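You operate a simulated robot arm through the tools that you are given. There is no shell and no other tool. Be economical: measure what you need, move in short steps, check, and stop when the job is done.

The job below is to be done with a simulated two-armed robot. You get a single attempt, and the scene is never put back.

TASK
Grind coffee to about the TWO CUPS line, put the mill back and sponge up the spilt grounds.
Fine: hold the mill while cranking; it ends upright at the wall edge, the sponge where it stood. Set down upright: coffee mill, bench sponge. What is to be rubbed or washed off counts as gone when no trace of it is left.

It is judged by the outcome, as a careful person would: the job done as asked, and still so three seconds after it is handed in. It fails if anything else is knocked over, pushed out of place, dropped, spilled or broken.

THE ROBOT
Two 7-joint arms with two-finger parallel grippers on one trunk, on a base that drives. Base frame: it is fixed to the floor where the robot stands at the start and does not move with it; the origin is under the middle of the robot, x ahead of it, y to its left, z up. Lengths are in mm, angles in degrees, forces in N, time in s.
The left shoulder is at the start at [70, 163, 1220], the right one opposite. With the tool pointing down near the work surface each hand reaches from about 360 to 880 mm from the robot's upright axis, wherever it stands, measured 20 degrees to its own side. Places, roughly: crank knob [500, 200, 1000]; spilt grounds [500, -100, 800]; wall edge of the workbench [800, 200, 800]. Payload 3.43 kg a hand.
The TCP of each hand is the grasp point between the finger pads, 34 mm short of the fingertips. In the tool frame z runs along the fingers and y along their closing line. Largest opening 128 mm; finger width 24, thickness 12; the body of the gripper, 48 by 130 mm, starts 96 mm behind the TCP.
Orientation is told as [roll, pitch, yaw] about the base's x, y, z axes, in that order, counted from this pose: with the fingers straight down and closing along the base's y, the tool's x points along the base's -x, its y along +y and its z along -z.

THE INTERFACE
- The arms move only by the tool jog_arm. It takes "left_plan", "right_plan" or both (then of equal length, played together; a hand with none holds still); each is a list of rows, each an object (a shift or turn left out is 0, a gripper value left out holds the last) with "xyz": the shift along the tool's x, y, z in mm, a list of three; "angular": the turn, a rotation vector about the tool's x, y, z in degrees, a list of three; "hand": the finger opening in mm, from 0 to 128. In form: [{"xyz": [tx, ty, tz], "angular": [rx, ry, rz], "hand": hand}, ...]. A call has 1 to 10 rows; each row is the pose to reach, as a shift and turn from the pose commanded when the call began, along the tool's axes at that moment. Rows are played at 5 a second. More than 50 mm and 8.6 degrees between two rows, or a gripper value outside its range, and nothing of the call is played. A pose out of reach is approached as far as the arm can. The call stops where the force on the tool passes 40 N (or 10 N more than at its start, if that is more) or the arm is blocked; 0.2 s more then pass. The fingers move at their own pace (about 153 mm/s each) and stop on an object; they squeeze with about 23 N. The grip force told is the motor's: it shows also when the fingers shut on nothing. Time passes only in rows, and 0.2 s behind the last, so rows that repeat a pose let the fingers close. It gives the time, the measured TCP pose, the force on the tool (base axes), the opening and the grip force at its end, in the units of the frame above (readings bear some noise), with the torque about the TCP (base axes, N m) and any sound that the robot's microphone picked up, and new pictures: "show" is both (left out), scene, wrist or none (wrist: the cameras of the hands that moved).
- Cameras (640 x 400 px; columns grow to the right, rows downward): "scene" is now at [127.9, 30, 1445.8]; the picture's right is [0.29, -0.96, 0.00], its down [-0.64, -0.19, -0.74] and it looks along [0.71, 0.21, -0.67] (base axes); focal length 225 px, centre (320, 200). "left" rides on the left gripper at [76, 11, -160] in its tool frame; the picture's right is [-0.15, 0.99, 0.00], its down [-0.88, -0.13, -0.46] and it looks along [-0.45, -0.07, 0.89] (tool axes); focal length 234 px, centre (320, 200). "right" rides on the right gripper at [76, -11, -160] in its tool frame; the picture's right is [0.15, 0.99, 0.00], its down [-0.88, 0.13, -0.46] and it looks along [-0.45, 0.07, 0.89] (tool axes); focal length 234 px, centre (320, 200). There is no depth. A picture from a camera that has moved, and an enlarged one, comes with that camera's place and axes in the base frame and with its lens. The place of the scene camera against the robot may be out by one fixed shift of up to 12 mm in any direction.
- lift_body(by): slides the trunk up (or, below 0, down) by that many mm; the arms and the scene camera ride with it, the base frame stays. It gives what a move gives, with no picture.
- roll_base(legs): drives the robot by 1 to 6 legs, each [ahead, left, turn to the left] in mm, mm and degrees, along the robot's own axes; the way and the turn of a leg run together, so that a leg with both is an arc; at most 1500 mm and 180 degrees a leg. The arms and the cameras ride along, it lands a little off, and it stops where it bumps. It gives what a move gives, and a new picture of the scene camera.
- head_to(pan, tilt): turns the head with the scene camera to pan (to the left, within 86 degrees either way) and tilt (down, from -29 to 69), counted from straight ahead of the robot. It gives what a move gives, and a new picture of the scene camera.
- enlarge(camera, box): a new picture of the part [left, top, right, bottom] of that camera's present view, enlarged. No time passes.
- close_job(): hands the job in; it is judged then, once.

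Work in short steps. Places have to be worked out from the pictures, the camera data and where the tool is seen: move nearer, look again, correct. Check each grasp and each placing, and mend what went wrong. You have 120 turns and 260 pictures in all, those below and enlarged ones among them. Open the grippers and draw the arms clear of the work before you hand the job in, unless the task says otherwise; then end with one line.

The tools are called after "Request:" by a JSON object that holds its "op" and its "data". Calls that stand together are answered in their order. jog_arm: Moves the arms, as the interface text tells. Its arguments: {"type":"object","properties":{"left_plan":{"type":"array"},"right_plan":{"type":"array"},"show":{"type":"string","enum":["both","scene","wrist","none"]}},"required":[]} The other tools are called the same way: lift_body (by) slides the trunk up or down; roll_base (legs) drives the base; head_to (pan, tilt) turns the head that bears the scene camera; enlarge (camera, box) takes an enlarged picture of a part of a camera's view; close_job () hands the job in.

At the start:

```text
t: 0.0
left_ee_pos: [604.2, 434.4, 1248.6]
left_tcp_rot: [0.0, 0.0, -0.1]
left_wrist_force: [-0.5, 0.2, 0.5]
left_moment: [0.02, 0.07, -0.01]
left_width: 127.8
left_gripper_force: 0.0
right_ee_pos: [608.8, -102.8, 1236.3]
right_tcp_rot: [0.0, 0.0, -0.1]
right_wrist_force: [0.0, 0.5, -0.7]
right_moment: [0.03, -0.03, 0.0]
right_width: 128.1
right_gripper_force: 0.1
trunk travel left (down, up): [-700.0, 240.0]
robot x, y, heading: [0.9, 2.6, -0.3]
head pan, tilt: [16.8, 42.1]
```

scene: 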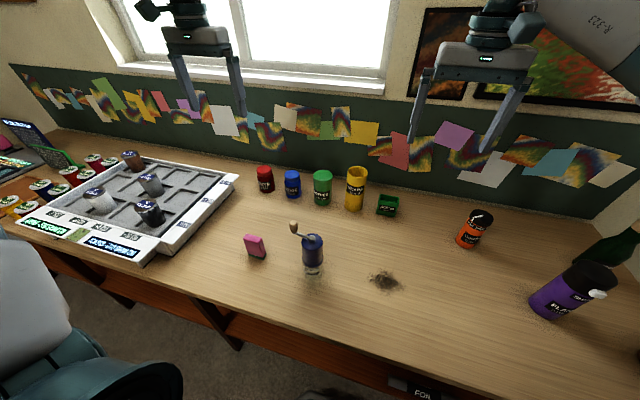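
right: 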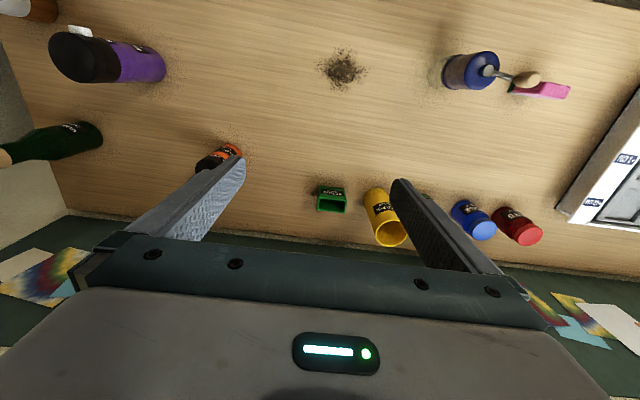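
left: 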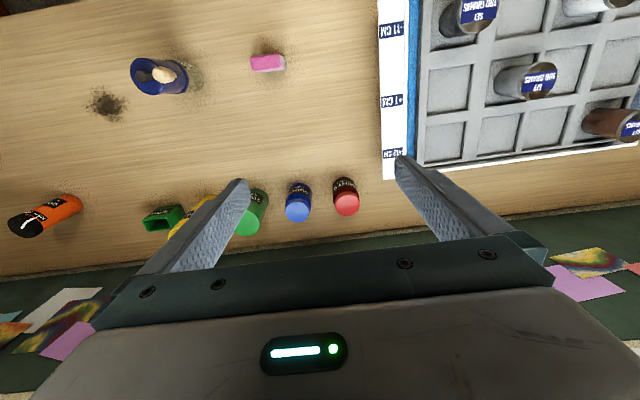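

The mill stands near the middle with the pink sponge left of it and the grounds right of it. I enlarge both to see details.

Request:
{"op": "enlarge", "data": {"camera": "scene", "box": [230, 200, 430, 325]}}

Request:
{"op": "enlarge", "data": {"camera": "left", "box": [60, 20, 300, 170]}}

Request:
{"op": "enlarge", "data": {"camera": "scene", "box": [230, 140, 430, 265]}}

```text
3.20 times, centred on (330, 262) of scene
camera zoom: at [127.9, 30.0, 1445.8], right [0.29, -0.96, 0.0], down [-0.64, -0.19, -0.74], along [0.71, 0.21, -0.67], focal length 720 px, centre (288, 0)
```

zoom: 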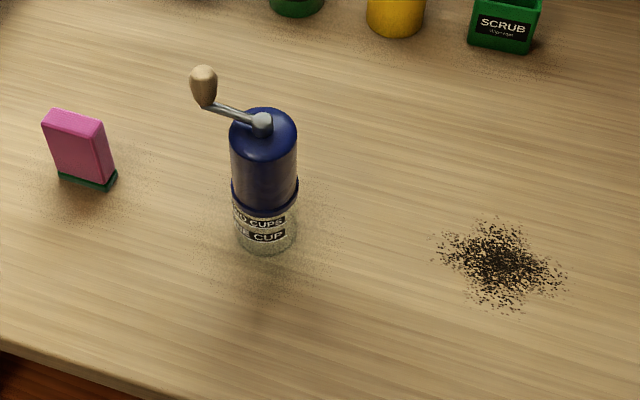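

```text
2.67 times, centred on (180, 95) of left
camera zoom: at [527.5, 444.9, 1407.3], right [0.15, 0.99, 0.0], down [0.88, -0.13, 0.46], along [0.45, -0.07, -0.89], focal length 624 px, centre (693, 480)
```

zoom: 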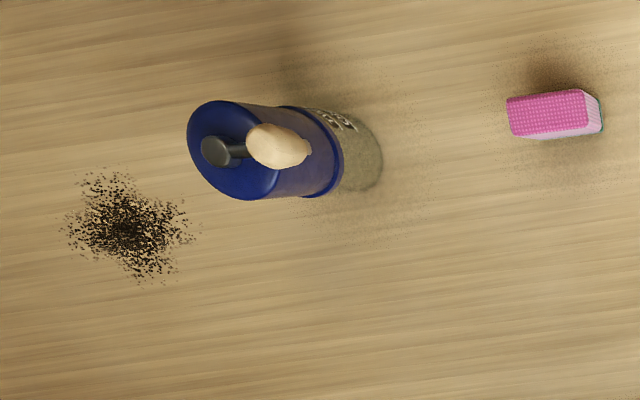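

```text
3.20 times, centred on (330, 202) of scene
camera zoom: at [127.9, 30.0, 1445.8], right [0.29, -0.96, 0.0], down [-0.64, -0.19, -0.74], along [0.71, 0.21, -0.67], focal length 720 px, centre (288, 192)
```

zoom: 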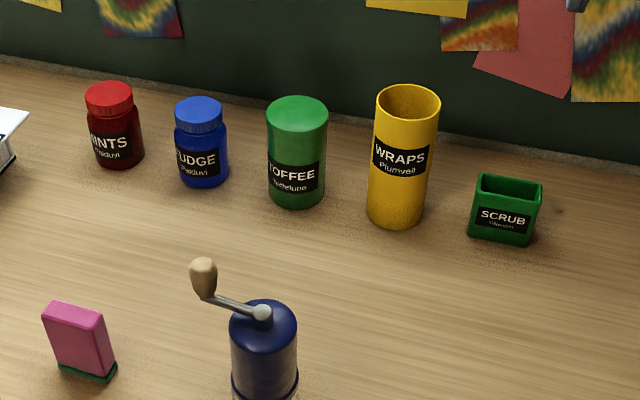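

Estimates: mill ≈(475,155), crank knob ≈(481,207,1000), sponge ≈(482,350), grounds ≈(508,-69), jars in a row at x≈797. The right hand will hold the mill body horizontally from the -y side, so I start turning it while moving closer.

Request:
{"op": "jog_arm", "data": {"right_plan": [{"xyz": [13.4, 2, 23.6], "angular": [-4.85, 4.85, 4.85]}, {"xyz": [26.8, 4, 47.2], "angular": [-9.7, 9.7, 9.7]}, {"xyz": [40.2, 6, 70.8], "angular": [-14.55, 14.55, 14.55]}, {"xyz": [53.6, 8, 94.4], "angular": [-19.4, 19.4, 19.4]}, {"xyz": [67, 10, 118], "angular": [-24.25, 24.25, 24.25]}, {"xyz": [80.4, 12, 141.6], "angular": [-29.1, 29.1, 29.1]}, {"xyz": [93.8, 14, 165.2], "angular": [-33.95, 33.95, 33.95]}, {"xyz": [107.2, 16, 188.8], "angular": [-38.8, 38.8, 38.8]}, {"xyz": [120.6, 18, 212.4], "angular": [-43.65, 43.65, 43.65]}, {"xyz": [134, 20, 236], "angular": [-48.5, 48.5, 48.5]}], "show": "both"}}

```text
t: 2.2
left_ee_pos: [603.3, 433.0, 1248.5]
left_tcp_rot: [0.0, 0.0, -0.1]
left_wrist_force: [-0.3, -0.1, -0.8]
left_moment: [-0.05, 0.01, -0.03]
left_width: 128.1
left_gripper_force: 0.0
right_ee_pos: [473.4, -83.4, 1001.2]
right_tcp_rot: [34.5, 60.9, -34.2]
right_wrist_force: [-0.2, 0.4, 0.0]
right_moment: [-0.04, -0.03, 0.0]
right_width: 127.9
right_gripper_force: 0.1
trunk travel left (down, up): [-700.0, 240.0]
robot x, y, heading: [-2.6, 2.2, 0.2]
head pan, tilt: [16.8, 42.1]
camera scene: at [127.2, 29.0, 1446.0], right [0.29, -0.96, 0.0], down [-0.64, -0.19, -0.74], along [0.71, 0.21, -0.67], focal length 225 px, centre (320, 200)
camera right: at [476.8, -207.1, 1129.2], right [0.81, 0.44, 0.4], down [0.59, -0.59, -0.55], along [0.0, 0.68, -0.73], focal length 234 px, centre (320, 200)
```

scene: 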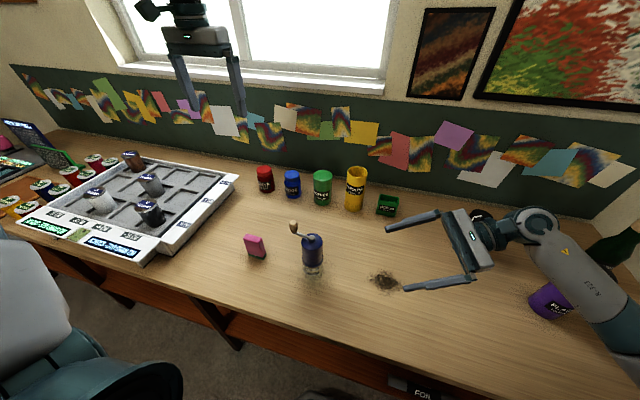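
right: 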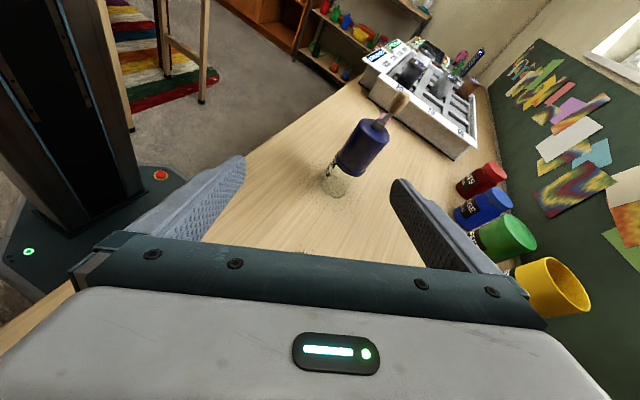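

The hand is turning well. Before lowering, I check the forearm's clearance to the purple bottle (≈(558,-499), about 180 tall) by turning the head right.

Request:
{"op": "head_to", "data": {"pan": -30, "tilt": 42}}

```text
t: 3.3
left_ee_pos: [604.0, 435.3, 1248.9]
left_tcp_rot: [0.0, -0.1, -0.1]
left_wrist_force: [0.6, -0.8, 0.0]
left_moment: [-0.01, -0.02, 0.04]
left_width: 128.2
left_gripper_force: 0.1
right_ee_pos: [473.3, -83.8, 1001.4]
right_tcp_rot: [34.4, 60.7, -34.4]
right_wrist_force: [0.9, 1.2, 0.0]
right_moment: [0.03, 0.0, 0.01]
right_width: 127.9
right_gripper_force: 0.0
trunk travel left (down, up): [-700.0, 240.0]
robot x, y, heading: [-1.9, 0.4, -0.2]
head pan, tilt: [-30.0, 42.0]
camera scene: at [120.3, -35.9, 1446.0], right [-0.5, -0.87, 0.0], down [-0.58, 0.33, -0.74], along [0.64, -0.37, -0.67], focal length 225 px, centre (320, 200)
```

scene: 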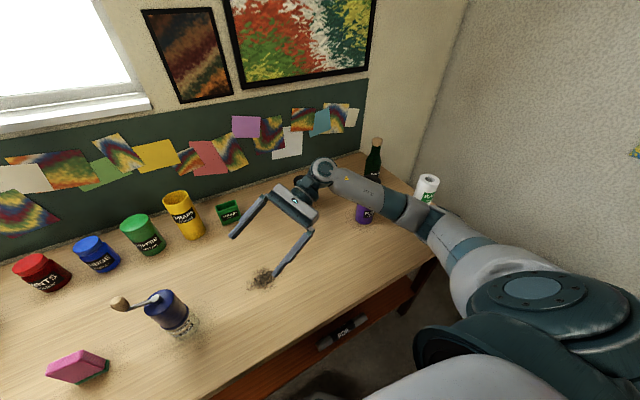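

The forearm passes above the bottle; I finish the rotation while shifting +y by 100, which carries the arm away from it.

Request:
{"op": "jog_arm", "data": {"right_plan": [{"xyz": [5.5, 8.1, 17.5], "angular": [-4.16, 4.16, 4.16]}, {"xyz": [11, 16.1, 34.9], "angular": [-8.31, 8.31, 8.31]}, {"xyz": [16.6, 24.2, 52.4], "angular": [-12.47, 12.47, 12.47]}, {"xyz": [22.1, 32.2, 69.8], "angular": [-16.63, 16.63, 16.63]}, {"xyz": [27.6, 40.3, 87.3], "angular": [-20.78, 20.78, 20.78]}], "show": "both"}}

```text
t: 4.5
left_ee_pos: [603.4, 435.3, 1249.1]
left_tcp_rot: [0.0, -0.2, -0.1]
left_wrist_force: [0.4, 0.9, 0.1]
left_moment: [-0.03, 0.0, 0.0]
left_width: 128.1
left_gripper_force: 0.0
right_ee_pos: [474.9, 18.0, 1002.9]
right_tcp_rot: [-141.5, 89.9, 128.3]
right_wrist_force: [0.4, 0.0, 0.6]
right_moment: [-0.01, -0.02, 0.02]
right_width: 127.8
right_gripper_force: 0.1
trunk travel left (down, up): [-700.0, 240.0]
robot x, y, heading: [0.3, 1.2, -0.1]
head pan, tilt: [-30.0, 42.0]
camera scene: at [120.0, -35.5, 1446.1], right [-0.5, -0.87, 0.0], down [-0.58, 0.33, -0.74], along [0.64, -0.37, -0.67], focal length 225 px, centre (320, 200)
camera right: at [462.9, -143.1, 1077.9], right [0.99, 0.0, 0.15], down [0.13, -0.46, -0.88], along [0.07, 0.89, -0.45], focal length 234 px, centre (320, 200)
```

scene: 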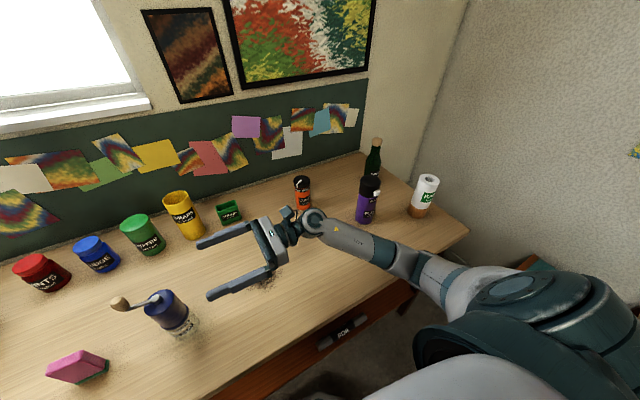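
right: 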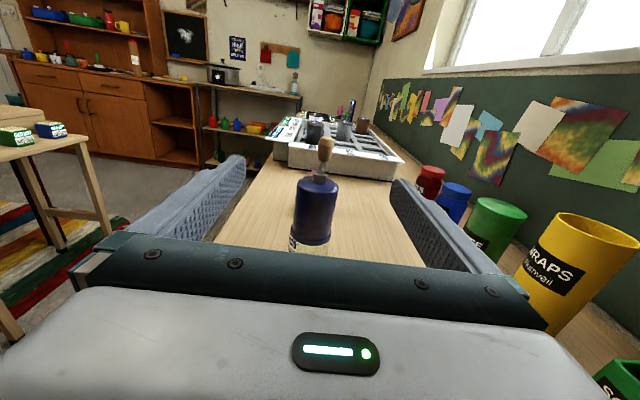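

The hand is horizontal (tool x up, y along +X, z along +Y). I lower it to z≈930, centre on x≈481 and advance so the fingers straddle the blue body.

Request:
{"op": "jog_arm", "data": {"right_plan": [{"xyz": [-36, 3, 0]}, {"xyz": [-73, 6, 0]}, {"xyz": [-73, 6, 35]}, {"xyz": [-73, 6, 70]}, {"xyz": [-73, 6, 105]}, {"xyz": [-73, 6, 130]}], "show": "both"}}

Request:
{"op": "head_to", "data": {"pan": 17, "tilt": 55}}

```text
t: 5.9
left_ee_pos: [603.9, 435.9, 1248.5]
left_tcp_rot: [0.0, 0.1, -0.1]
left_wrist_force: [0.6, -0.2, -0.9]
left_moment: [-0.01, 0.01, -0.03]
left_width: 128.1
left_gripper_force: 0.0
right_ee_pos: [480.7, 148.7, 928.3]
right_tcp_rot: [-65.9, 90.1, -155.9]
right_wrist_force: [-0.6, 1.8, 0.8]
right_moment: [-0.01, 0.0, -0.02]
right_width: 128.1
right_gripper_force: 0.0
trunk travel left (down, up): [-700.0, 240.0]
robot x, y, heading: [0.4, 0.2, -0.1]
head pan, tilt: [-30.0, 42.0]
camera scene: at [120.5, -35.1, 1446.0], right [-0.5, -0.87, 0.0], down [-0.58, 0.33, -0.74], along [0.64, -0.37, -0.67], focal length 225 px, centre (320, 200)
camera right: at [469.7, -11.6, 1004.7], right [0.99, 0.0, 0.15], down [0.13, -0.46, -0.88], along [0.07, 0.89, -0.45], focal length 234 px, centre (320, 200)
```

scene: 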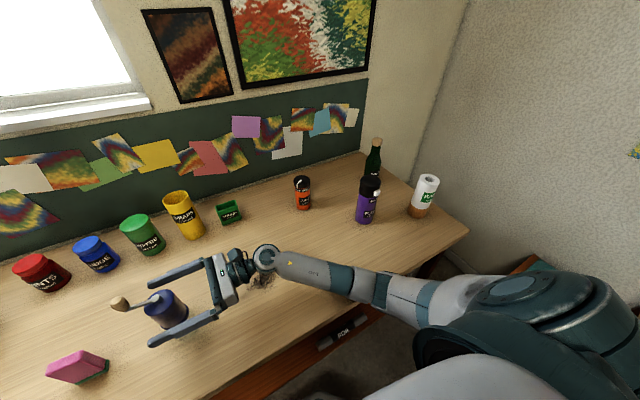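
right: 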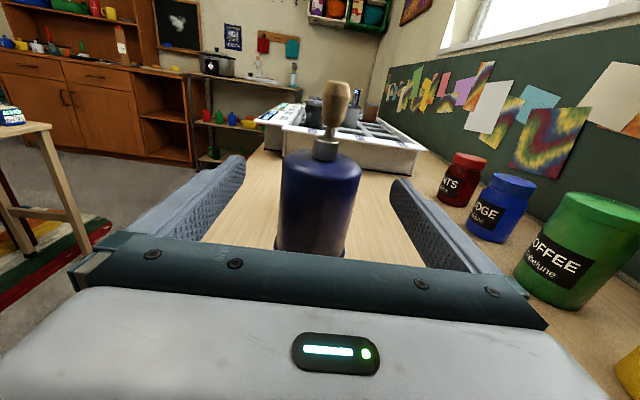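

```text
t: 7.1
left_ee_pos: [604.2, 435.9, 1248.2]
left_tcp_rot: [0.0, 0.0, -0.2]
left_wrist_force: [0.0, 0.0, 0.7]
left_moment: [0.01, 0.0, -0.06]
left_width: 127.9
left_gripper_force: 0.1
right_ee_pos: [479.9, 146.9, 927.3]
right_tcp_rot: [-100.8, 90.0, 169.1]
right_wrist_force: [-0.3, -0.1, -0.3]
right_moment: [-0.01, 0.0, 0.02]
right_width: 128.1
right_gripper_force: 0.1
trunk travel left (down, up): [-700.0, 240.0]
robot x, y, heading: [-0.9, -1.0, -0.0]
head pan, tilt: [17.0, 55.0]
camera scene: at [116.9, 26.9, 1428.3], right [0.29, -0.96, 0.0], down [-0.78, -0.24, -0.57], along [0.55, 0.17, -0.82], focal length 225 px, centre (320, 200)
```

scene: 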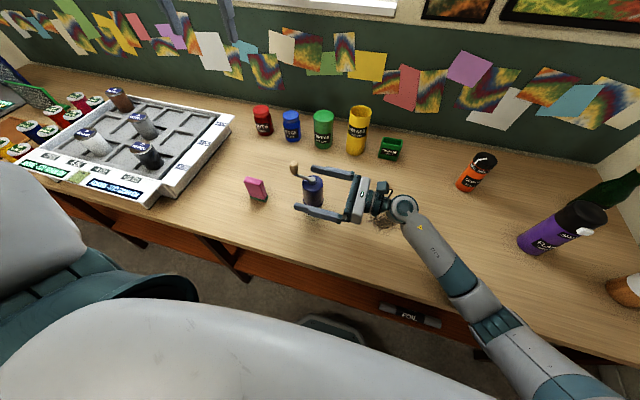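

The mill is centred between the fingers; I advance 7 mm more and close on it.

Request:
{"op": "jog_arm", "data": {"right_plan": [{"xyz": [0, 1, 7]}, {"xyz": [0, 1, 7], "hand": 70}, {"xyz": [0, 1, 7], "hand": 50}, {"xyz": [0, 1, 7], "hand": 40}, {"xyz": [0, 1, 7], "hand": 40}], "show": "both"}}

Request:
{"op": "enlarge", "data": {"camera": "scene", "box": [270, 140, 370, 240]}}

```text
t: 8.3
left_ee_pos: [603.6, 433.9, 1248.4]
left_tcp_rot: [0.1, -0.1, 0.0]
left_wrist_force: [0.0, 0.3, 0.1]
left_moment: [0.0, -0.03, 0.01]
left_width: 128.1
left_gripper_force: 0.0
right_ee_pos: [482.2, 154.3, 927.7]
right_tcp_rot: [-113.0, 89.9, 156.9]
right_wrist_force: [-1.2, 0.4, -0.1]
right_moment: [0.1, 0.11, 0.02]
right_width: 57.4
right_gripper_force: 23.0
trunk travel left (down, up): [-700.0, 240.0]
robot x, y, heading: [1.7, -0.7, -0.2]
head pan, tilt: [17.0, 55.0]
camera scene: at [116.7, 27.0, 1428.3], right [0.29, -0.96, 0.0], down [-0.78, -0.24, -0.57], along [0.55, 0.17, -0.82], focal length 225 px, centre (320, 200)
camera right: at [469.9, -5.9, 1005.0], right [0.99, 0.0, 0.15], down [0.13, -0.46, -0.88], along [0.07, 0.89, -0.45], focal length 234 px, centre (320, 200)
```

scene: 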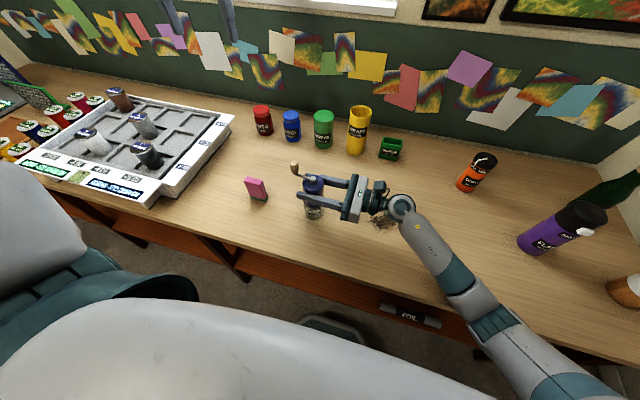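
right: 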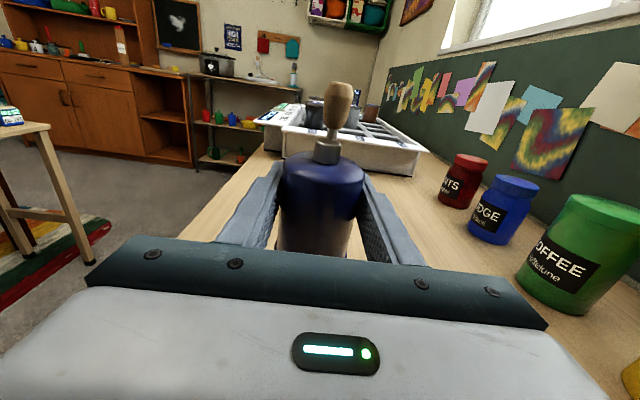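

```text
4.00 times, centred on (320, 190) of scene
camera zoom: at [116.7, 27.0, 1428.3], right [0.29, -0.96, 0.0], down [-0.78, -0.24, -0.57], along [0.55, 0.17, -0.82], focal length 900 px, centre (320, 240)
```

zoom: 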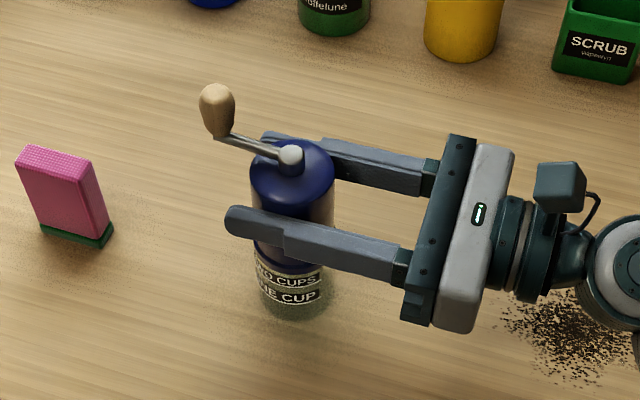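

The mill is held (57 mm). Knob estimated at ≈(488,209), z 965–1006. I bring the left hand above the knob, to z≈1100, narrowing the opening for a clean view.

Request:
{"op": "jog_arm", "data": {"left_plan": [{"xyz": [16.5, -32, 21], "hand": 60}, {"xyz": [33, -64, 43]}, {"xyz": [49.5, -96, 64]}, {"xyz": [66, -129, 86]}, {"xyz": [82, -161, 107]}, {"xyz": [99, -193, 128]}, {"xyz": [115, -225, 149]}], "show": "both"}}

Request:
{"op": "enlarge", "data": {"camera": "left", "box": [200, 60, 440, 210]}}

```text
t: 9.9
left_ee_pos: [489.0, 207.2, 1099.5]
left_tcp_rot: [0.0, 0.0, -0.2]
left_wrist_force: [-0.9, -0.1, 0.9]
left_moment: [0.01, 0.01, 0.02]
left_width: 59.7
left_gripper_force: 0.2
right_ee_pos: [481.1, 154.0, 928.0]
right_tcp_rot: [-136.5, 90.0, 133.6]
right_wrist_force: [-0.4, -1.3, 1.0]
right_moment: [-0.17, -0.01, -0.02]
right_width: 57.0
right_gripper_force: 23.1
trunk travel left (down, up): [-700.0, 240.0]
robot x, y, heading: [0.8, -0.1, -0.1]
head pan, tilt: [17.0, 55.0]
camera scene: at [117.6, 26.6, 1428.3], right [0.29, -0.96, 0.0], down [-0.78, -0.24, -0.57], along [0.55, 0.17, -0.82], focal length 225 px, centre (320, 200)
camera left: at [412.4, 219.3, 1257.4], right [0.15, 0.99, 0.0], down [0.88, -0.13, 0.46], along [0.45, -0.07, -0.89], focal length 234 px, centre (320, 200)
```

scene: 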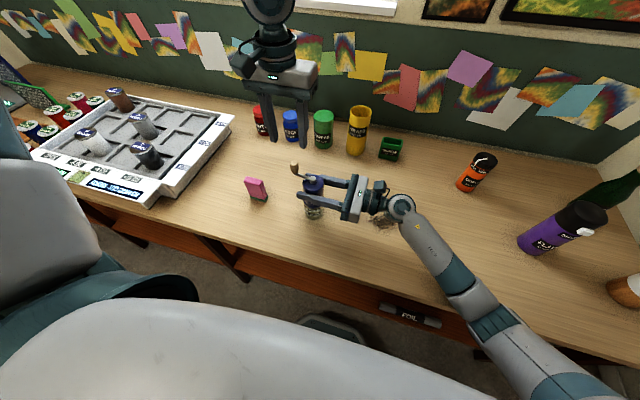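
left: 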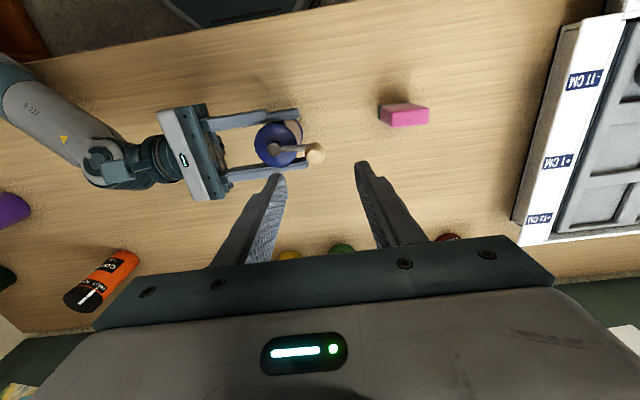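

```text
2.67 times, centred on (320, 135) of left
camera zoom: at [412.4, 219.3, 1257.4], right [0.15, 0.99, 0.0], down [0.88, -0.13, 0.46], along [0.45, -0.07, -0.89], focal length 624 px, centre (320, 373)
```

zoom: 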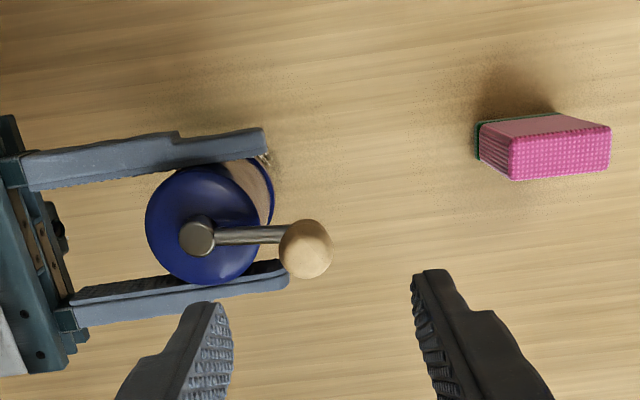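

Knob top at ≈(484,203,1005), hub ≈(480,152). I lower to TCP z≈1010 (tips 976, above the crank arm) and close on the knob.

Request:
{"op": "jog_arm", "data": {"left_plan": [{"xyz": [5, -4, 40], "hand": 60}, {"xyz": [5, -4, 75]}, {"xyz": [5, -4, 89]}, {"xyz": [5, -4, 89], "hand": 35}, {"xyz": [5, -4, 89], "hand": 10}, {"xyz": [5, -4, 89], "hand": 10}], "show": "both"}}

Request:
{"op": "enlarge", "data": {"camera": "scene", "box": [270, 140, 370, 240]}}

```text
t: 11.3
left_ee_pos: [483.4, 204.8, 1009.9]
left_tcp_rot: [-0.1, 0.0, -0.1]
left_wrist_force: [-0.4, -8.9, -0.7]
left_moment: [-0.61, 0.05, -0.04]
left_width: 19.8
left_gripper_force: 22.5
right_ee_pos: [482.4, 153.9, 928.5]
right_tcp_rot: [-150.8, 90.0, 119.2]
right_wrist_force: [-0.2, 8.9, 0.3]
right_moment: [0.11, -0.03, 0.02]
right_width: 57.0
right_gripper_force: 22.9
trunk travel left (down, up): [-700.0, 240.0]
robot x, y, heading: [0.0, -1.4, -0.2]
head pan, tilt: [17.0, 55.0]
camera scene: at [117.1, 27.0, 1428.2], right [0.29, -0.96, 0.0], down [-0.78, -0.24, -0.57], along [0.55, 0.17, -0.82], focal length 225 px, centre (320, 200)
camera left: at [406.8, 215.3, 1169.1], right [0.15, 0.99, 0.0], down [0.88, -0.13, 0.46], along [0.45, -0.07, -0.89], focal length 234 px, centre (320, 200)
```

scene: 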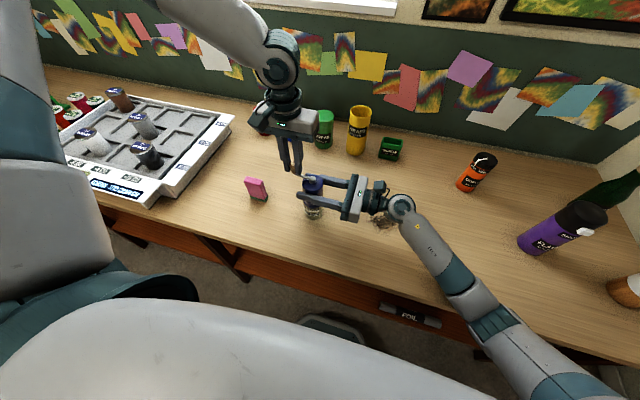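
left: 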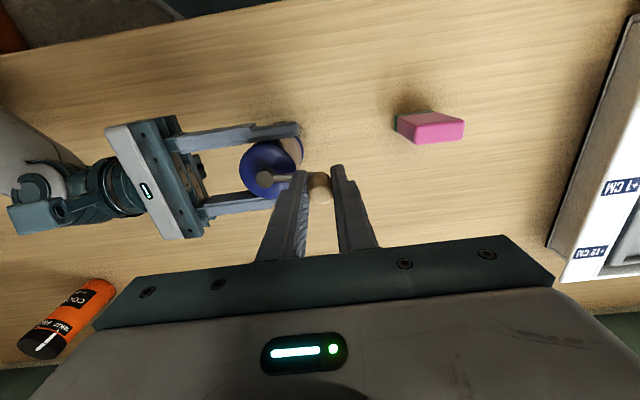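

```text
4.00 times, centred on (320, 190) of scene
camera zoom: at [117.1, 27.0, 1428.2], right [0.29, -0.96, 0.0], down [-0.78, -0.24, -0.57], along [0.55, 0.17, -0.82], focal length 900 px, centre (320, 240)
```

zoom: 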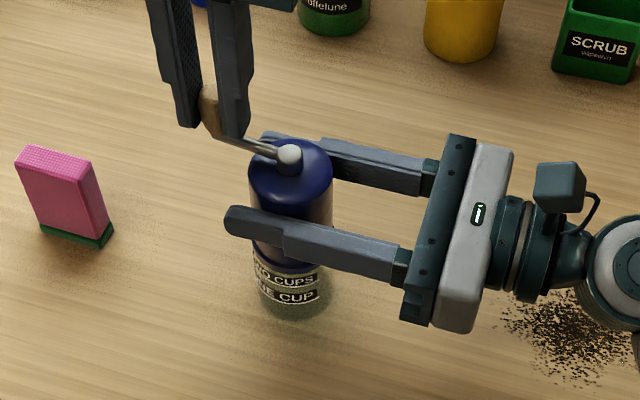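

The knob is gripped (19.8 mm) with a small -y pull. I crank the first quarter clockwise (seen from above) about axis ≈(481,153), radius ≈50, watching forces and sound.

Request:
{"op": "jog_arm", "data": {"left_plan": [{"xyz": [-8.6, -2.5, 0]}, {"xyz": [-16.9, -5.4, 0]}, {"xyz": [-24.6, -9.5, 0]}, {"xyz": [-31.5, -15, 0]}, {"xyz": [-37.3, -21.3, 0]}, {"xyz": [-42, -28.7, 0]}, {"xyz": [-45.2, -36.8, 0]}, {"xyz": [-47, -45.3, 0]}, {"xyz": [-47.3, -54, 0]}], "show": "both"}}

Request:
{"op": "enlarge", "data": {"camera": "scene", "box": [270, 140, 370, 240]}}

```text
t: 13.3
left_ee_pos: [530.1, 152.7, 1010.0]
left_tcp_rot: [0.1, 0.0, -0.1]
left_wrist_force: [-13.4, 1.1, 3.8]
left_moment: [-0.06, 0.4, -0.02]
left_width: 19.4
left_gripper_force: 23.0
right_ee_pos: [483.9, 153.2, 927.7]
right_tcp_rot: [-120.9, 89.9, 149.0]
right_wrist_force: [14.2, 0.2, 0.1]
right_moment: [0.25, 0.72, 0.02]
right_width: 56.7
right_gripper_force: 22.9
trunk travel left (down, up): [-700.0, 240.0]
robot x, y, heading: [0.3, 0.2, -0.0]
head pan, tilt: [17.0, 55.0]
camera scene: at [116.9, 27.0, 1428.2], right [0.29, -0.96, 0.0], down [-0.78, -0.24, -0.57], along [0.55, 0.17, -0.82], focal length 225 px, centre (320, 200)
camera left: at [454.9, 162.1, 1168.9], right [0.15, 0.99, 0.0], down [0.88, -0.13, 0.46], along [0.45, -0.07, -0.89], focal length 234 px, centre (320, 200)
```

scene: 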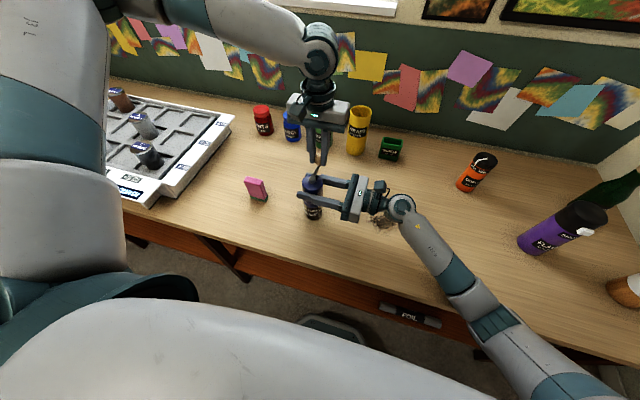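
left: 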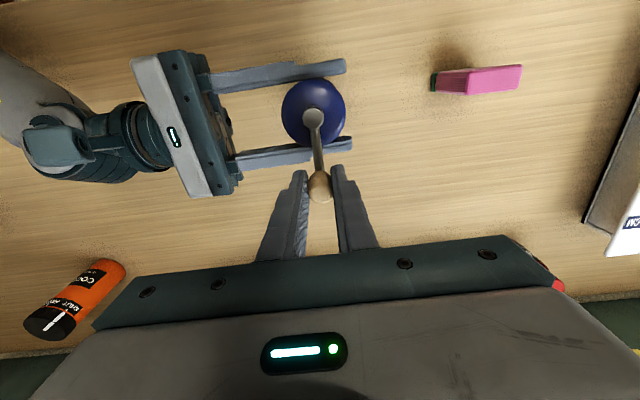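

```text
4.00 times, centred on (320, 190) of scene
camera zoom: at [116.9, 27.0, 1428.2], right [0.29, -0.96, 0.0], down [-0.78, -0.24, -0.57], along [0.55, 0.17, -0.82], focal length 900 px, centre (320, 240)
```

zoom: 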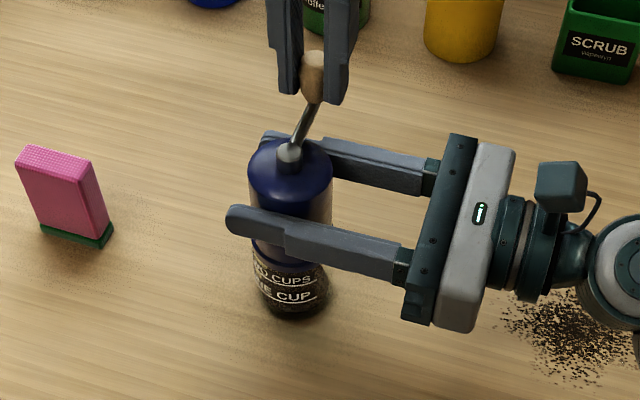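

The crank turned and grounds already appear in the glass after a quarter turn; I look closer at the level.

Request:
{"op": "enlarge", "data": {"camera": "scene", "box": [300, 190, 332, 222]}}

```text
12.50 times, centred on (316, 206) of scene
camera zoom: at [116.9, 27.0, 1428.2], right [0.29, -0.96, 0.0], down [-0.78, -0.24, -0.57], along [0.55, 0.17, -0.82], focal length 2814 px, centre (370, 125)
```

zoom: 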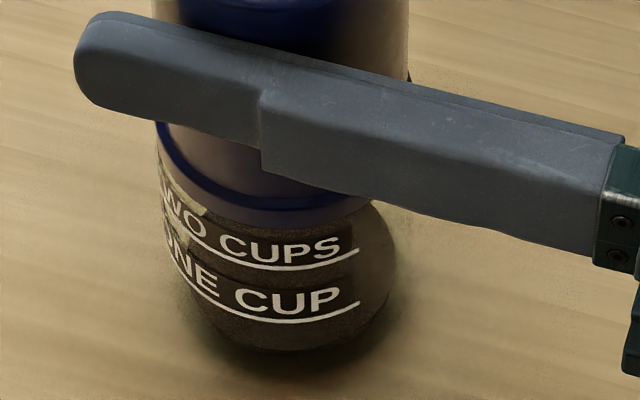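

The level is hard to read; I zoom even tighter on the glass.

Request:
{"op": "enlarge", "data": {"camera": "scene", "box": [306, 196, 322, 210]}}

```text
16.00 times, centred on (314, 203) of scene
camera zoom: at [116.9, 27.0, 1428.2], right [0.29, -0.96, 0.0], down [-0.78, -0.24, -0.57], along [0.55, 0.17, -0.82], focal length 3601 px, centre (416, 152)
```

zoom: 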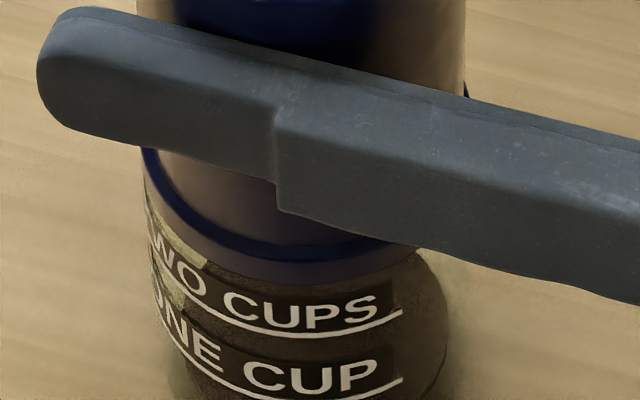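

From this steep angle the grounds' surface hides the level. I lift mill and knob together straight up 260 mm, both hands in step, so the head camera sees the glass at a flatter angle.

Request:
{"op": "jog_arm", "data": {"left_plan": [{"xyz": [0, 0, -10]}, {"xyz": [0, 0, -30]}, {"xyz": [0, 0, -60]}, {"xyz": [0, 0, -95]}, {"xyz": [0, 0, -130]}, {"xyz": [0, 0, -165]}, {"xyz": [0, 0, -200]}, {"xyz": [0, 0, -230]}, {"xyz": [0, 0, -250]}, {"xyz": [0, 0, -260]}], "right_plan": [{"xyz": [10, 0, 0]}, {"xyz": [30, 0, 0]}, {"xyz": [60, 0, 0]}, {"xyz": [95, 0, 0]}, {"xyz": [130, 0, 0]}, {"xyz": [165, 0, 0]}, {"xyz": [200, 0, 0]}, {"xyz": [230, 0, 0]}, {"xyz": [250, 0, 0]}, {"xyz": [260, 0, 0]}], "show": "scene"}}

Request:
{"op": "head_to", "data": {"pan": 17, "tilt": 40}}

```text
t: 15.5
left_ee_pos: [531.8, 154.6, 1271.7]
left_tcp_rot: [-0.1, -0.2, 0.0]
left_wrist_force: [-14.9, -0.5, -8.7]
left_moment: [0.01, 0.51, 0.05]
left_width: 19.5
left_gripper_force: 23.4
left hand out of reach, approached as far as the arm can: row 10
right_ee_pos: [481.6, 154.7, 1189.1]
right_tcp_rot: [16.8, 90.0, -73.2]
right_wrist_force: [13.5, 0.2, 5.6]
right_moment: [-0.05, 0.22, -0.01]
right_width: 56.7
right_gripper_force: 23.2
trunk travel left (down, up): [-700.0, 240.0]
robot x, y, heading: [1.5, 2.3, -0.0]
head pan, tilt: [17.0, 55.0]
camera scene: at [116.2, 27.0, 1428.3], right [0.29, -0.96, 0.0], down [-0.78, -0.24, -0.57], along [0.55, 0.17, -0.82], focal length 225 px, centre (320, 200)
```

scene: 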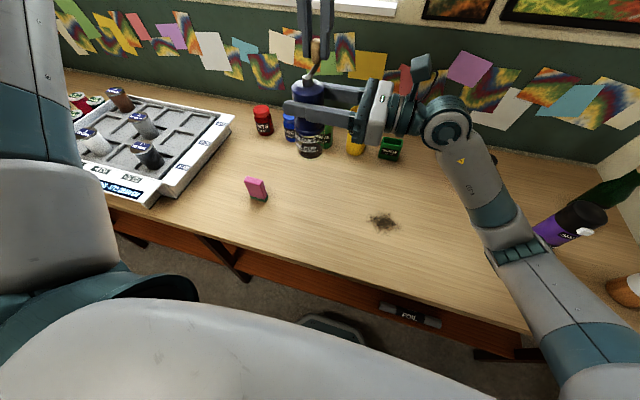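

```text
t: 16.3
left_ee_pos: [533.0, 155.6, 1271.0]
left_tcp_rot: [0.0, -0.1, 0.0]
left_wrist_force: [-14.4, 0.2, -4.5]
left_moment: [-0.02, 0.43, -0.01]
left_width: 19.7
left_gripper_force: 22.5
right_ee_pos: [481.4, 154.2, 1187.6]
right_tcp_rot: [-63.3, 89.8, -153.3]
right_wrist_force: [13.7, 0.2, 2.0]
right_moment: [-0.03, 0.53, 0.06]
right_width: 56.7
right_gripper_force: 22.9
trunk travel left (down, up): [-700.0, 240.0]
robot x, y, heading: [1.7, 1.8, 0.1]
head pan, tilt: [17.0, 40.0]
camera scene: at [129.8, 30.8, 1448.8], right [0.29, -0.96, 0.0], down [-0.62, -0.19, -0.77], along [0.73, 0.22, -0.64], focal length 225 px, centre (320, 200)
```

scene: 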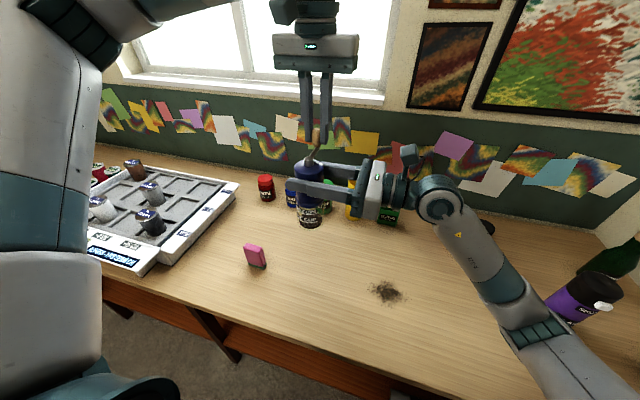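

Request:
{"op": "enlarge", "data": {"camera": "scene", "box": [285, 180, 335, 235]}}

```text
7.27 times, centred on (310, 208) of scene
camera zoom: at [129.8, 30.8, 1448.8], right [0.29, -0.96, 0.0], down [-0.62, -0.19, -0.77], along [0.73, 0.22, -0.64], focal length 1637 px, centre (393, 146)
```

zoom: 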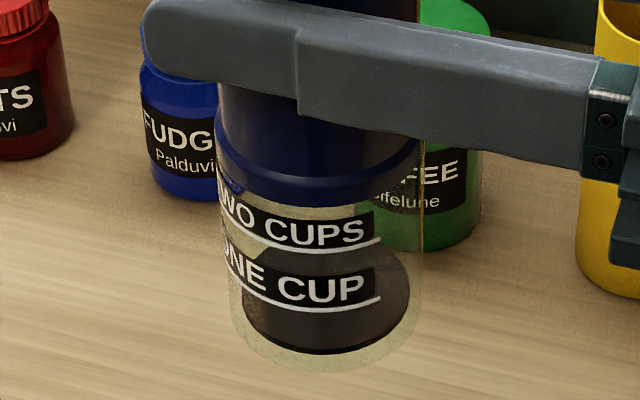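

Great view: only a thin layer (~5–6 mm) so far, well below ONE CUP. I lower both by 40 mm (left arm was at its limit) and crank a further half turn in the air with a corrected circle (centre (481.6,156), R 47.5).

Request:
{"op": "jog_arm", "data": {"left_plan": [{"xyz": [0, 0, 20]}, {"xyz": [2, -2, 40]}, {"xyz": [7.8, -17.3, 40]}, {"xyz": [19.4, -31.8, 40]}, {"xyz": [35.6, -40.7, 40]}, {"xyz": [54, -42.7, 40]}, {"xyz": [71.8, -37.5, 40]}, {"xyz": [86.3, -25.9, 40]}, {"xyz": [95.2, -9.7, 40]}, {"xyz": [97.2, 8.7, 40]}], "right_plan": [{"xyz": [-20, 0, 0]}, {"xyz": [-40, 0, 0]}, {"xyz": [-40, 0, 0]}, {"xyz": [-40, 0, 0]}, {"xyz": [-40, 0, 0]}, {"xyz": [-40, 0, 0]}, {"xyz": [-40, 0, 0]}, {"xyz": [-40, 0, 0]}, {"xyz": [-40, 0, 0]}, {"xyz": [-40, 0, 0]}], "show": "scene"}}

Request:
{"op": "enlarge", "data": {"camera": "scene", "box": [285, 180, 335, 245]}}

```text
t: 18.5
left_ee_pos: [433.3, 163.8, 1229.3]
left_tcp_rot: [0.1, 0.0, -0.2]
left_wrist_force: [-0.6, 0.6, -0.4]
left_moment: [-0.01, 0.01, 0.02]
left_width: 9.8
left_gripper_force: 0.0
left hand out of reach, approached as far as the arm can: row 3, 4, 5, 6, 7
right_ee_pos: [482.2, 155.2, 1148.6]
right_tcp_rot: [6.5, 90.0, -83.4]
right_wrist_force: [0.4, 0.2, -3.4]
right_moment: [0.05, 0.01, -0.02]
right_width: 56.6
right_gripper_force: 22.8
trunk travel left (down, up): [-700.0, 240.0]
robot x, y, heading: [1.6, -1.8, 0.2]
head pan, tilt: [17.0, 40.0]
camera scene: at [128.9, 31.6, 1448.9], right [0.29, -0.96, 0.0], down [-0.61, -0.19, -0.77], along [0.73, 0.22, -0.64], focal length 225 px, centre (320, 200)
```

scene: 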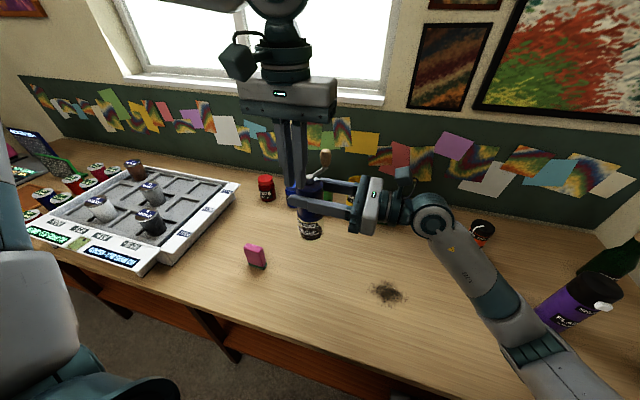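

```text
6.15 times, centred on (310, 212) of scene
camera zoom: at [128.9, 31.6, 1448.9], right [0.29, -0.96, 0.0], down [-0.61, -0.19, -0.77], along [0.73, 0.22, -0.64], focal length 1385 px, centre (382, 123)
```

zoom: 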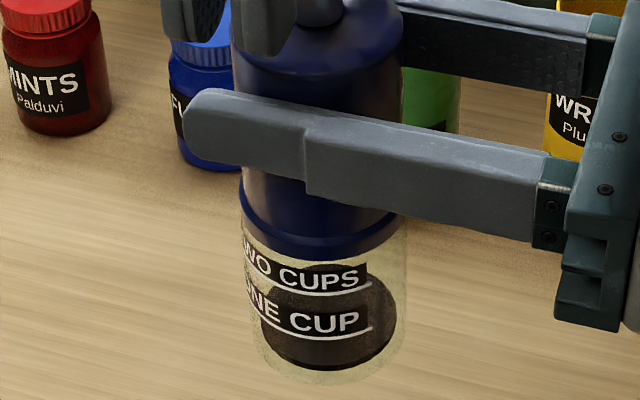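

The left arm hit its height limit and slipped off the knob; the mill is still firmly held and nothing else happened. I lower the mill back to the bench and crank there, lifting only to inspect.

Request:
{"op": "jog_arm", "data": {"left_plan": [{"xyz": [0, 10, 0], "hand": 60}, {"xyz": [0, 20, 0]}, {"xyz": [0, 20, 0]}, {"xyz": [0, 20, 0]}, {"xyz": [-30, 10, 0]}, {"xyz": [-60, 0, 0]}, {"xyz": [-80, -10, 15]}, {"xyz": [-90, -20, 50]}, {"xyz": [-90, -24, 80]}, {"xyz": [-90, -24, 110]}], "right_plan": [{"xyz": [-30, 0, 0]}, {"xyz": [-60, 0, 0]}, {"xyz": [-90, 0, 0]}, {"xyz": [-120, 0, 0]}, {"xyz": [-150, 0, 0]}, {"xyz": [-175, 0, 0]}, {"xyz": [-195, 0, 0]}, {"xyz": [-207, 0, 0]}, {"xyz": [-214, 0, 0]}, {"xyz": [-219, 0, 0]}], "show": "both"}}

Request:
{"op": "enlarge", "data": {"camera": "left", "box": [200, 60, 440, 210]}}

```text
t: 20.7
left_ee_pos: [525.4, 138.8, 1120.9]
left_tcp_rot: [0.0, 0.0, -0.1]
left_wrist_force: [0.2, 0.1, -0.6]
left_moment: [0.0, 0.02, 0.01]
left_width: 60.1
left_gripper_force: 0.1
right_ee_pos: [480.1, 154.9, 928.8]
right_tcp_rot: [-108.8, 89.9, 161.2]
right_wrist_force: [-0.1, -0.3, -3.5]
right_moment: [-0.02, 0.02, 0.01]
right_width: 56.7
right_gripper_force: 23.0
trunk travel left (down, up): [-700.0, 240.0]
robot x, y, heading: [0.7, -3.4, 0.1]
head pan, tilt: [17.0, 40.0]
camera scene: at [130.0, 30.8, 1448.9], right [0.29, -0.96, 0.0], down [-0.62, -0.19, -0.77], along [0.73, 0.22, -0.64], focal length 225 px, centre (320, 200)
camera right: at [469.8, -5.4, 1005.3], right [0.99, 0.0, 0.15], down [0.13, -0.46, -0.88], along [0.07, 0.89, -0.45], focal length 234 px, centre (320, 200)
camera left: at [448.4, 150.1, 1278.3], right [0.15, 0.99, 0.0], down [0.88, -0.13, 0.46], along [0.45, -0.07, -0.89], focal length 234 px, centre (320, 200)
```

scene: 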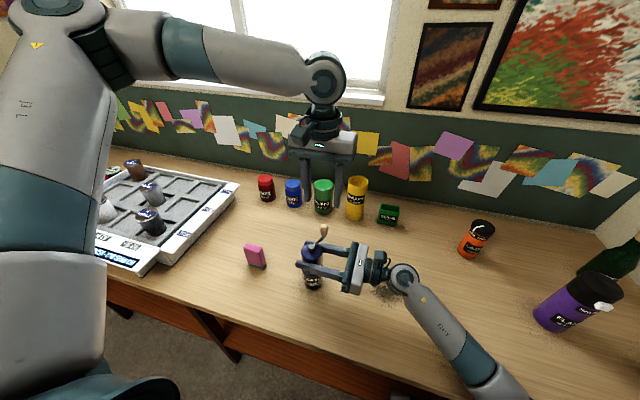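
right: 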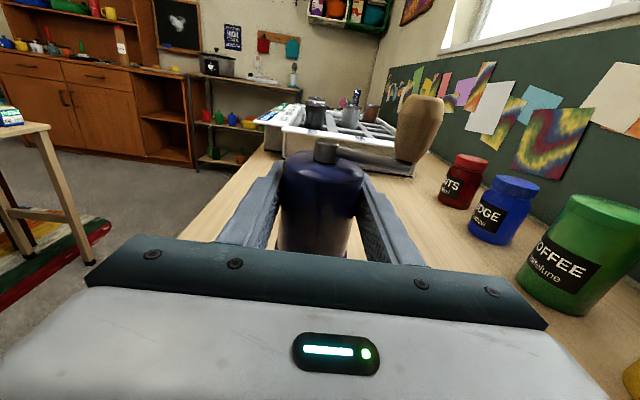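
left: 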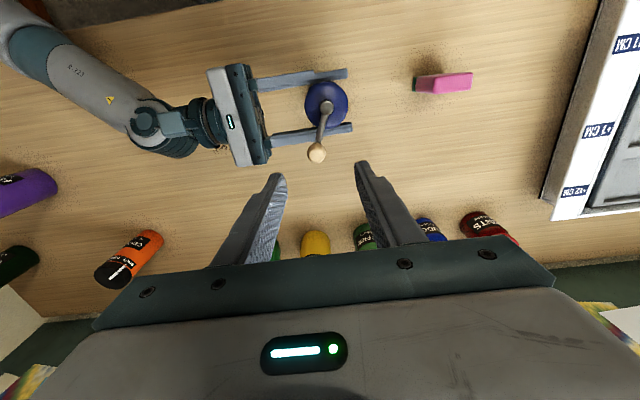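

```text
2.67 times, centred on (320, 135) of left
camera zoom: at [448.4, 150.1, 1278.3], right [0.15, 0.99, 0.0], down [0.88, -0.13, 0.46], along [0.45, -0.07, -0.89], focal length 624 px, centre (320, 373)
```

zoom: 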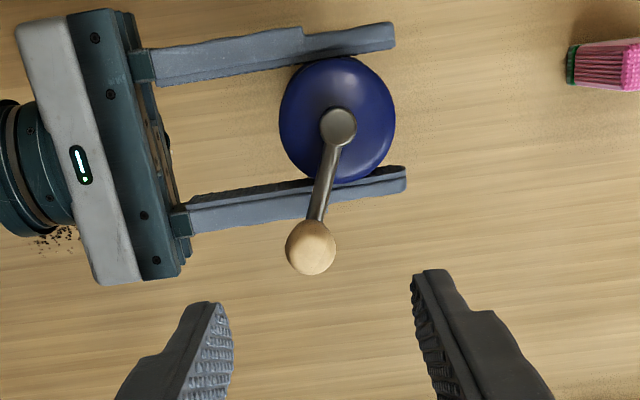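

Knob is at ≈(524,135), crank angle ≈113°. I lower the left hand onto it and grip; right eases 1 mm down onto the bench.

Request:
{"op": "jog_arm", "data": {"left_plan": [{"xyz": [0, -1, 40]}, {"xyz": [0, -1, 80]}, {"xyz": [0, -1, 112]}, {"xyz": [0, -1, 112], "hand": 35}, {"xyz": [0, -1, 112], "hand": 10}, {"xyz": [0, -1, 112], "hand": 10}], "right_plan": [{"xyz": [-0.5, 0, 0]}, {"xyz": [-1, 0, 0]}, {"xyz": [-1, 0, 0]}, {"xyz": [-1, 0, 0]}, {"xyz": [-1, 0, 0]}, {"xyz": [-1, 0, 0]}], "show": "none"}}

Request:
{"op": "enlarge", "data": {"camera": "left", "box": [200, 60, 440, 210]}}

```text
t: 22.1
left_ee_pos: [521.4, 148.2, 1011.7]
left_tcp_rot: [-0.1, -0.1, -0.1]
left_wrist_force: [2.0, 0.2, -0.6]
left_moment: [-0.36, -0.18, 0.02]
left_width: 19.3
left_gripper_force: 22.9
left hand out of reach, approached as far as the arm can: row 3, 4, 5, 6
right_ee_pos: [480.6, 154.2, 929.4]
right_tcp_rot: [-174.7, 90.0, 95.3]
right_wrist_force: [-2.0, 0.3, 1.0]
right_moment: [0.28, -0.15, 0.02]
right_width: 56.6
right_gripper_force: 23.0
trunk travel left (down, up): [-700.0, 240.0]
robot x, y, heading: [-2.0, -0.2, -0.0]
head pan, tilt: [17.0, 40.0]
```

```text
2.67 times, centred on (320, 135) of left
camera zoom: at [445.2, 157.3, 1170.2], right [0.15, 0.99, 0.0], down [0.88, -0.13, 0.46], along [0.45, -0.07, -0.89], focal length 624 px, centre (320, 373)
```

zoom: 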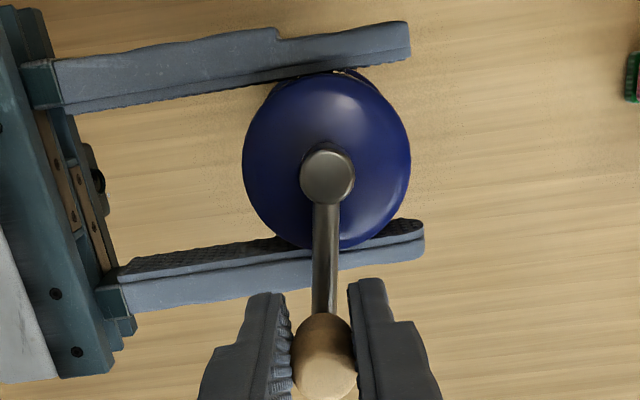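

The left arm can't reach further right than y≈148 from here (the pose fell short and turned the knob back a little). I'll release both, draw back, and shift the base right ~80 mm so the whole crank circle lies in the left arm's range.

Request:
{"op": "jog_arm", "data": {"left_plan": [{"xyz": [0, 10, 0], "hand": 60}, {"xyz": [0, 13, 0], "hand": 60}, {"xyz": [0, 13, -40]}, {"xyz": [0, 13, -80]}, {"xyz": [0, 13, -110]}], "right_plan": [{"xyz": [-1, 0, 0]}, {"xyz": [-2, 0, 0]}, {"xyz": [-2, 0, 0]}, {"xyz": [-2, 0, 0]}, {"xyz": [-2, 0, 0]}], "show": "none"}}

Request:
{"op": "jog_arm", "data": {"right_plan": [{"xyz": [0, 0, 0], "hand": 70}, {"xyz": [0, 0, 0], "hand": 128}, {"xyz": [0, 0, -10]}, {"xyz": [0, 0, -50]}, {"xyz": [0, 0, -90]}, {"xyz": [0, 0, -130]}], "show": "scene"}}

```text
t: 23.3
left_ee_pos: [521.2, 159.1, 1122.3]
left_tcp_rot: [0.0, -0.1, -0.1]
left_wrist_force: [0.0, -0.2, -0.2]
left_moment: [0.01, -0.03, -0.01]
left_width: 60.2
left_gripper_force: 0.1
right_ee_pos: [481.1, 155.0, 927.4]
right_tcp_rot: [138.4, 89.7, 48.3]
right_wrist_force: [3.3, -1.4, 15.8]
right_moment: [0.01, -0.02, -0.08]
right_width: 56.6
right_gripper_force: 22.6
trunk travel left (down, up): [-700.0, 240.0]
robot x, y, heading: [-2.1, 1.8, 0.3]
head pan, tilt: [17.0, 40.0]
```

```text
t: 24.7
left_ee_pos: [521.4, 159.1, 1121.3]
left_tcp_rot: [0.0, -0.1, 0.0]
left_wrist_force: [0.1, 0.1, 0.0]
left_moment: [0.03, -0.06, 0.01]
left_width: 60.0
left_gripper_force: 0.1
right_ee_pos: [480.8, 24.8, 926.7]
right_tcp_rot: [155.8, 89.9, 65.9]
right_wrist_force: [-0.4, -0.8, 0.9]
right_moment: [0.03, 0.0, -0.03]
right_width: 128.3
right_gripper_force: 0.0
trunk travel left (down, up): [-700.0, 240.0]
robot x, y, heading: [-1.7, 0.9, -0.2]
head pan, tilt: [17.0, 40.0]
camera scene: at [128.8, 29.5, 1449.0], right [0.29, -0.96, 0.0], down [-0.61, -0.19, -0.77], along [0.73, 0.22, -0.64], focal length 225 px, centre (320, 200)
```

scene: 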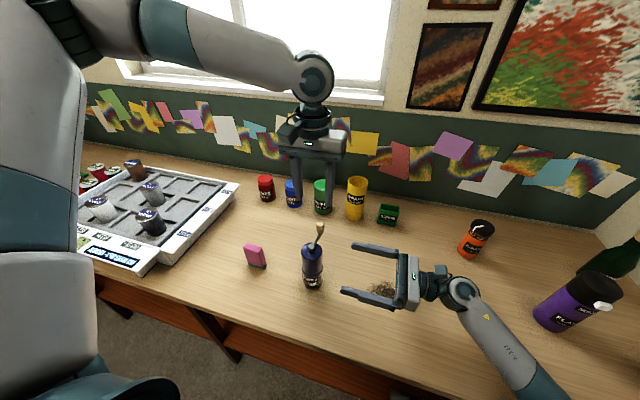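

The mill stands upright alone. Now I shift the base 80 mm to the right.

Request:
{"op": "roll_base", "data": {"legs": [[0, -80, 0]]}}

```text
t: 25.7
left_ee_pos: [522.2, 79.7, 1122.6]
left_tcp_rot: [0.1, 0.0, -0.2]
left_wrist_force: [-0.3, 0.0, 0.5]
left_moment: [0.02, -0.01, 0.01]
left_width: 59.9
left_gripper_force: 0.0
right_ee_pos: [481.6, -55.0, 926.0]
right_tcp_rot: [-179.6, 90.1, 90.4]
right_wrist_force: [-0.7, -0.2, -0.6]
right_moment: [-0.01, -0.02, -0.03]
right_width: 127.8
right_gripper_force: 0.1
trunk travel left (down, up): [-700.0, 240.0]
robot x, y, heading: [-1.2, -82.6, -0.0]
head pan, tilt: [17.0, 40.0]
camera scene: at [129.2, -49.2, 1448.9], right [0.29, -0.96, 0.0], down [-0.61, -0.19, -0.77], along [0.73, 0.22, -0.64], focal length 225 px, centre (320, 200)
```

scene: 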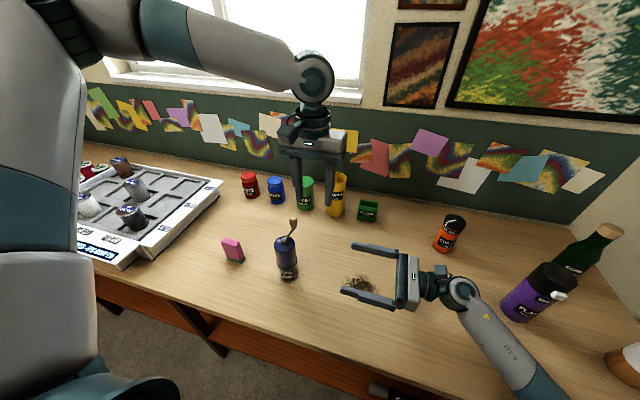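

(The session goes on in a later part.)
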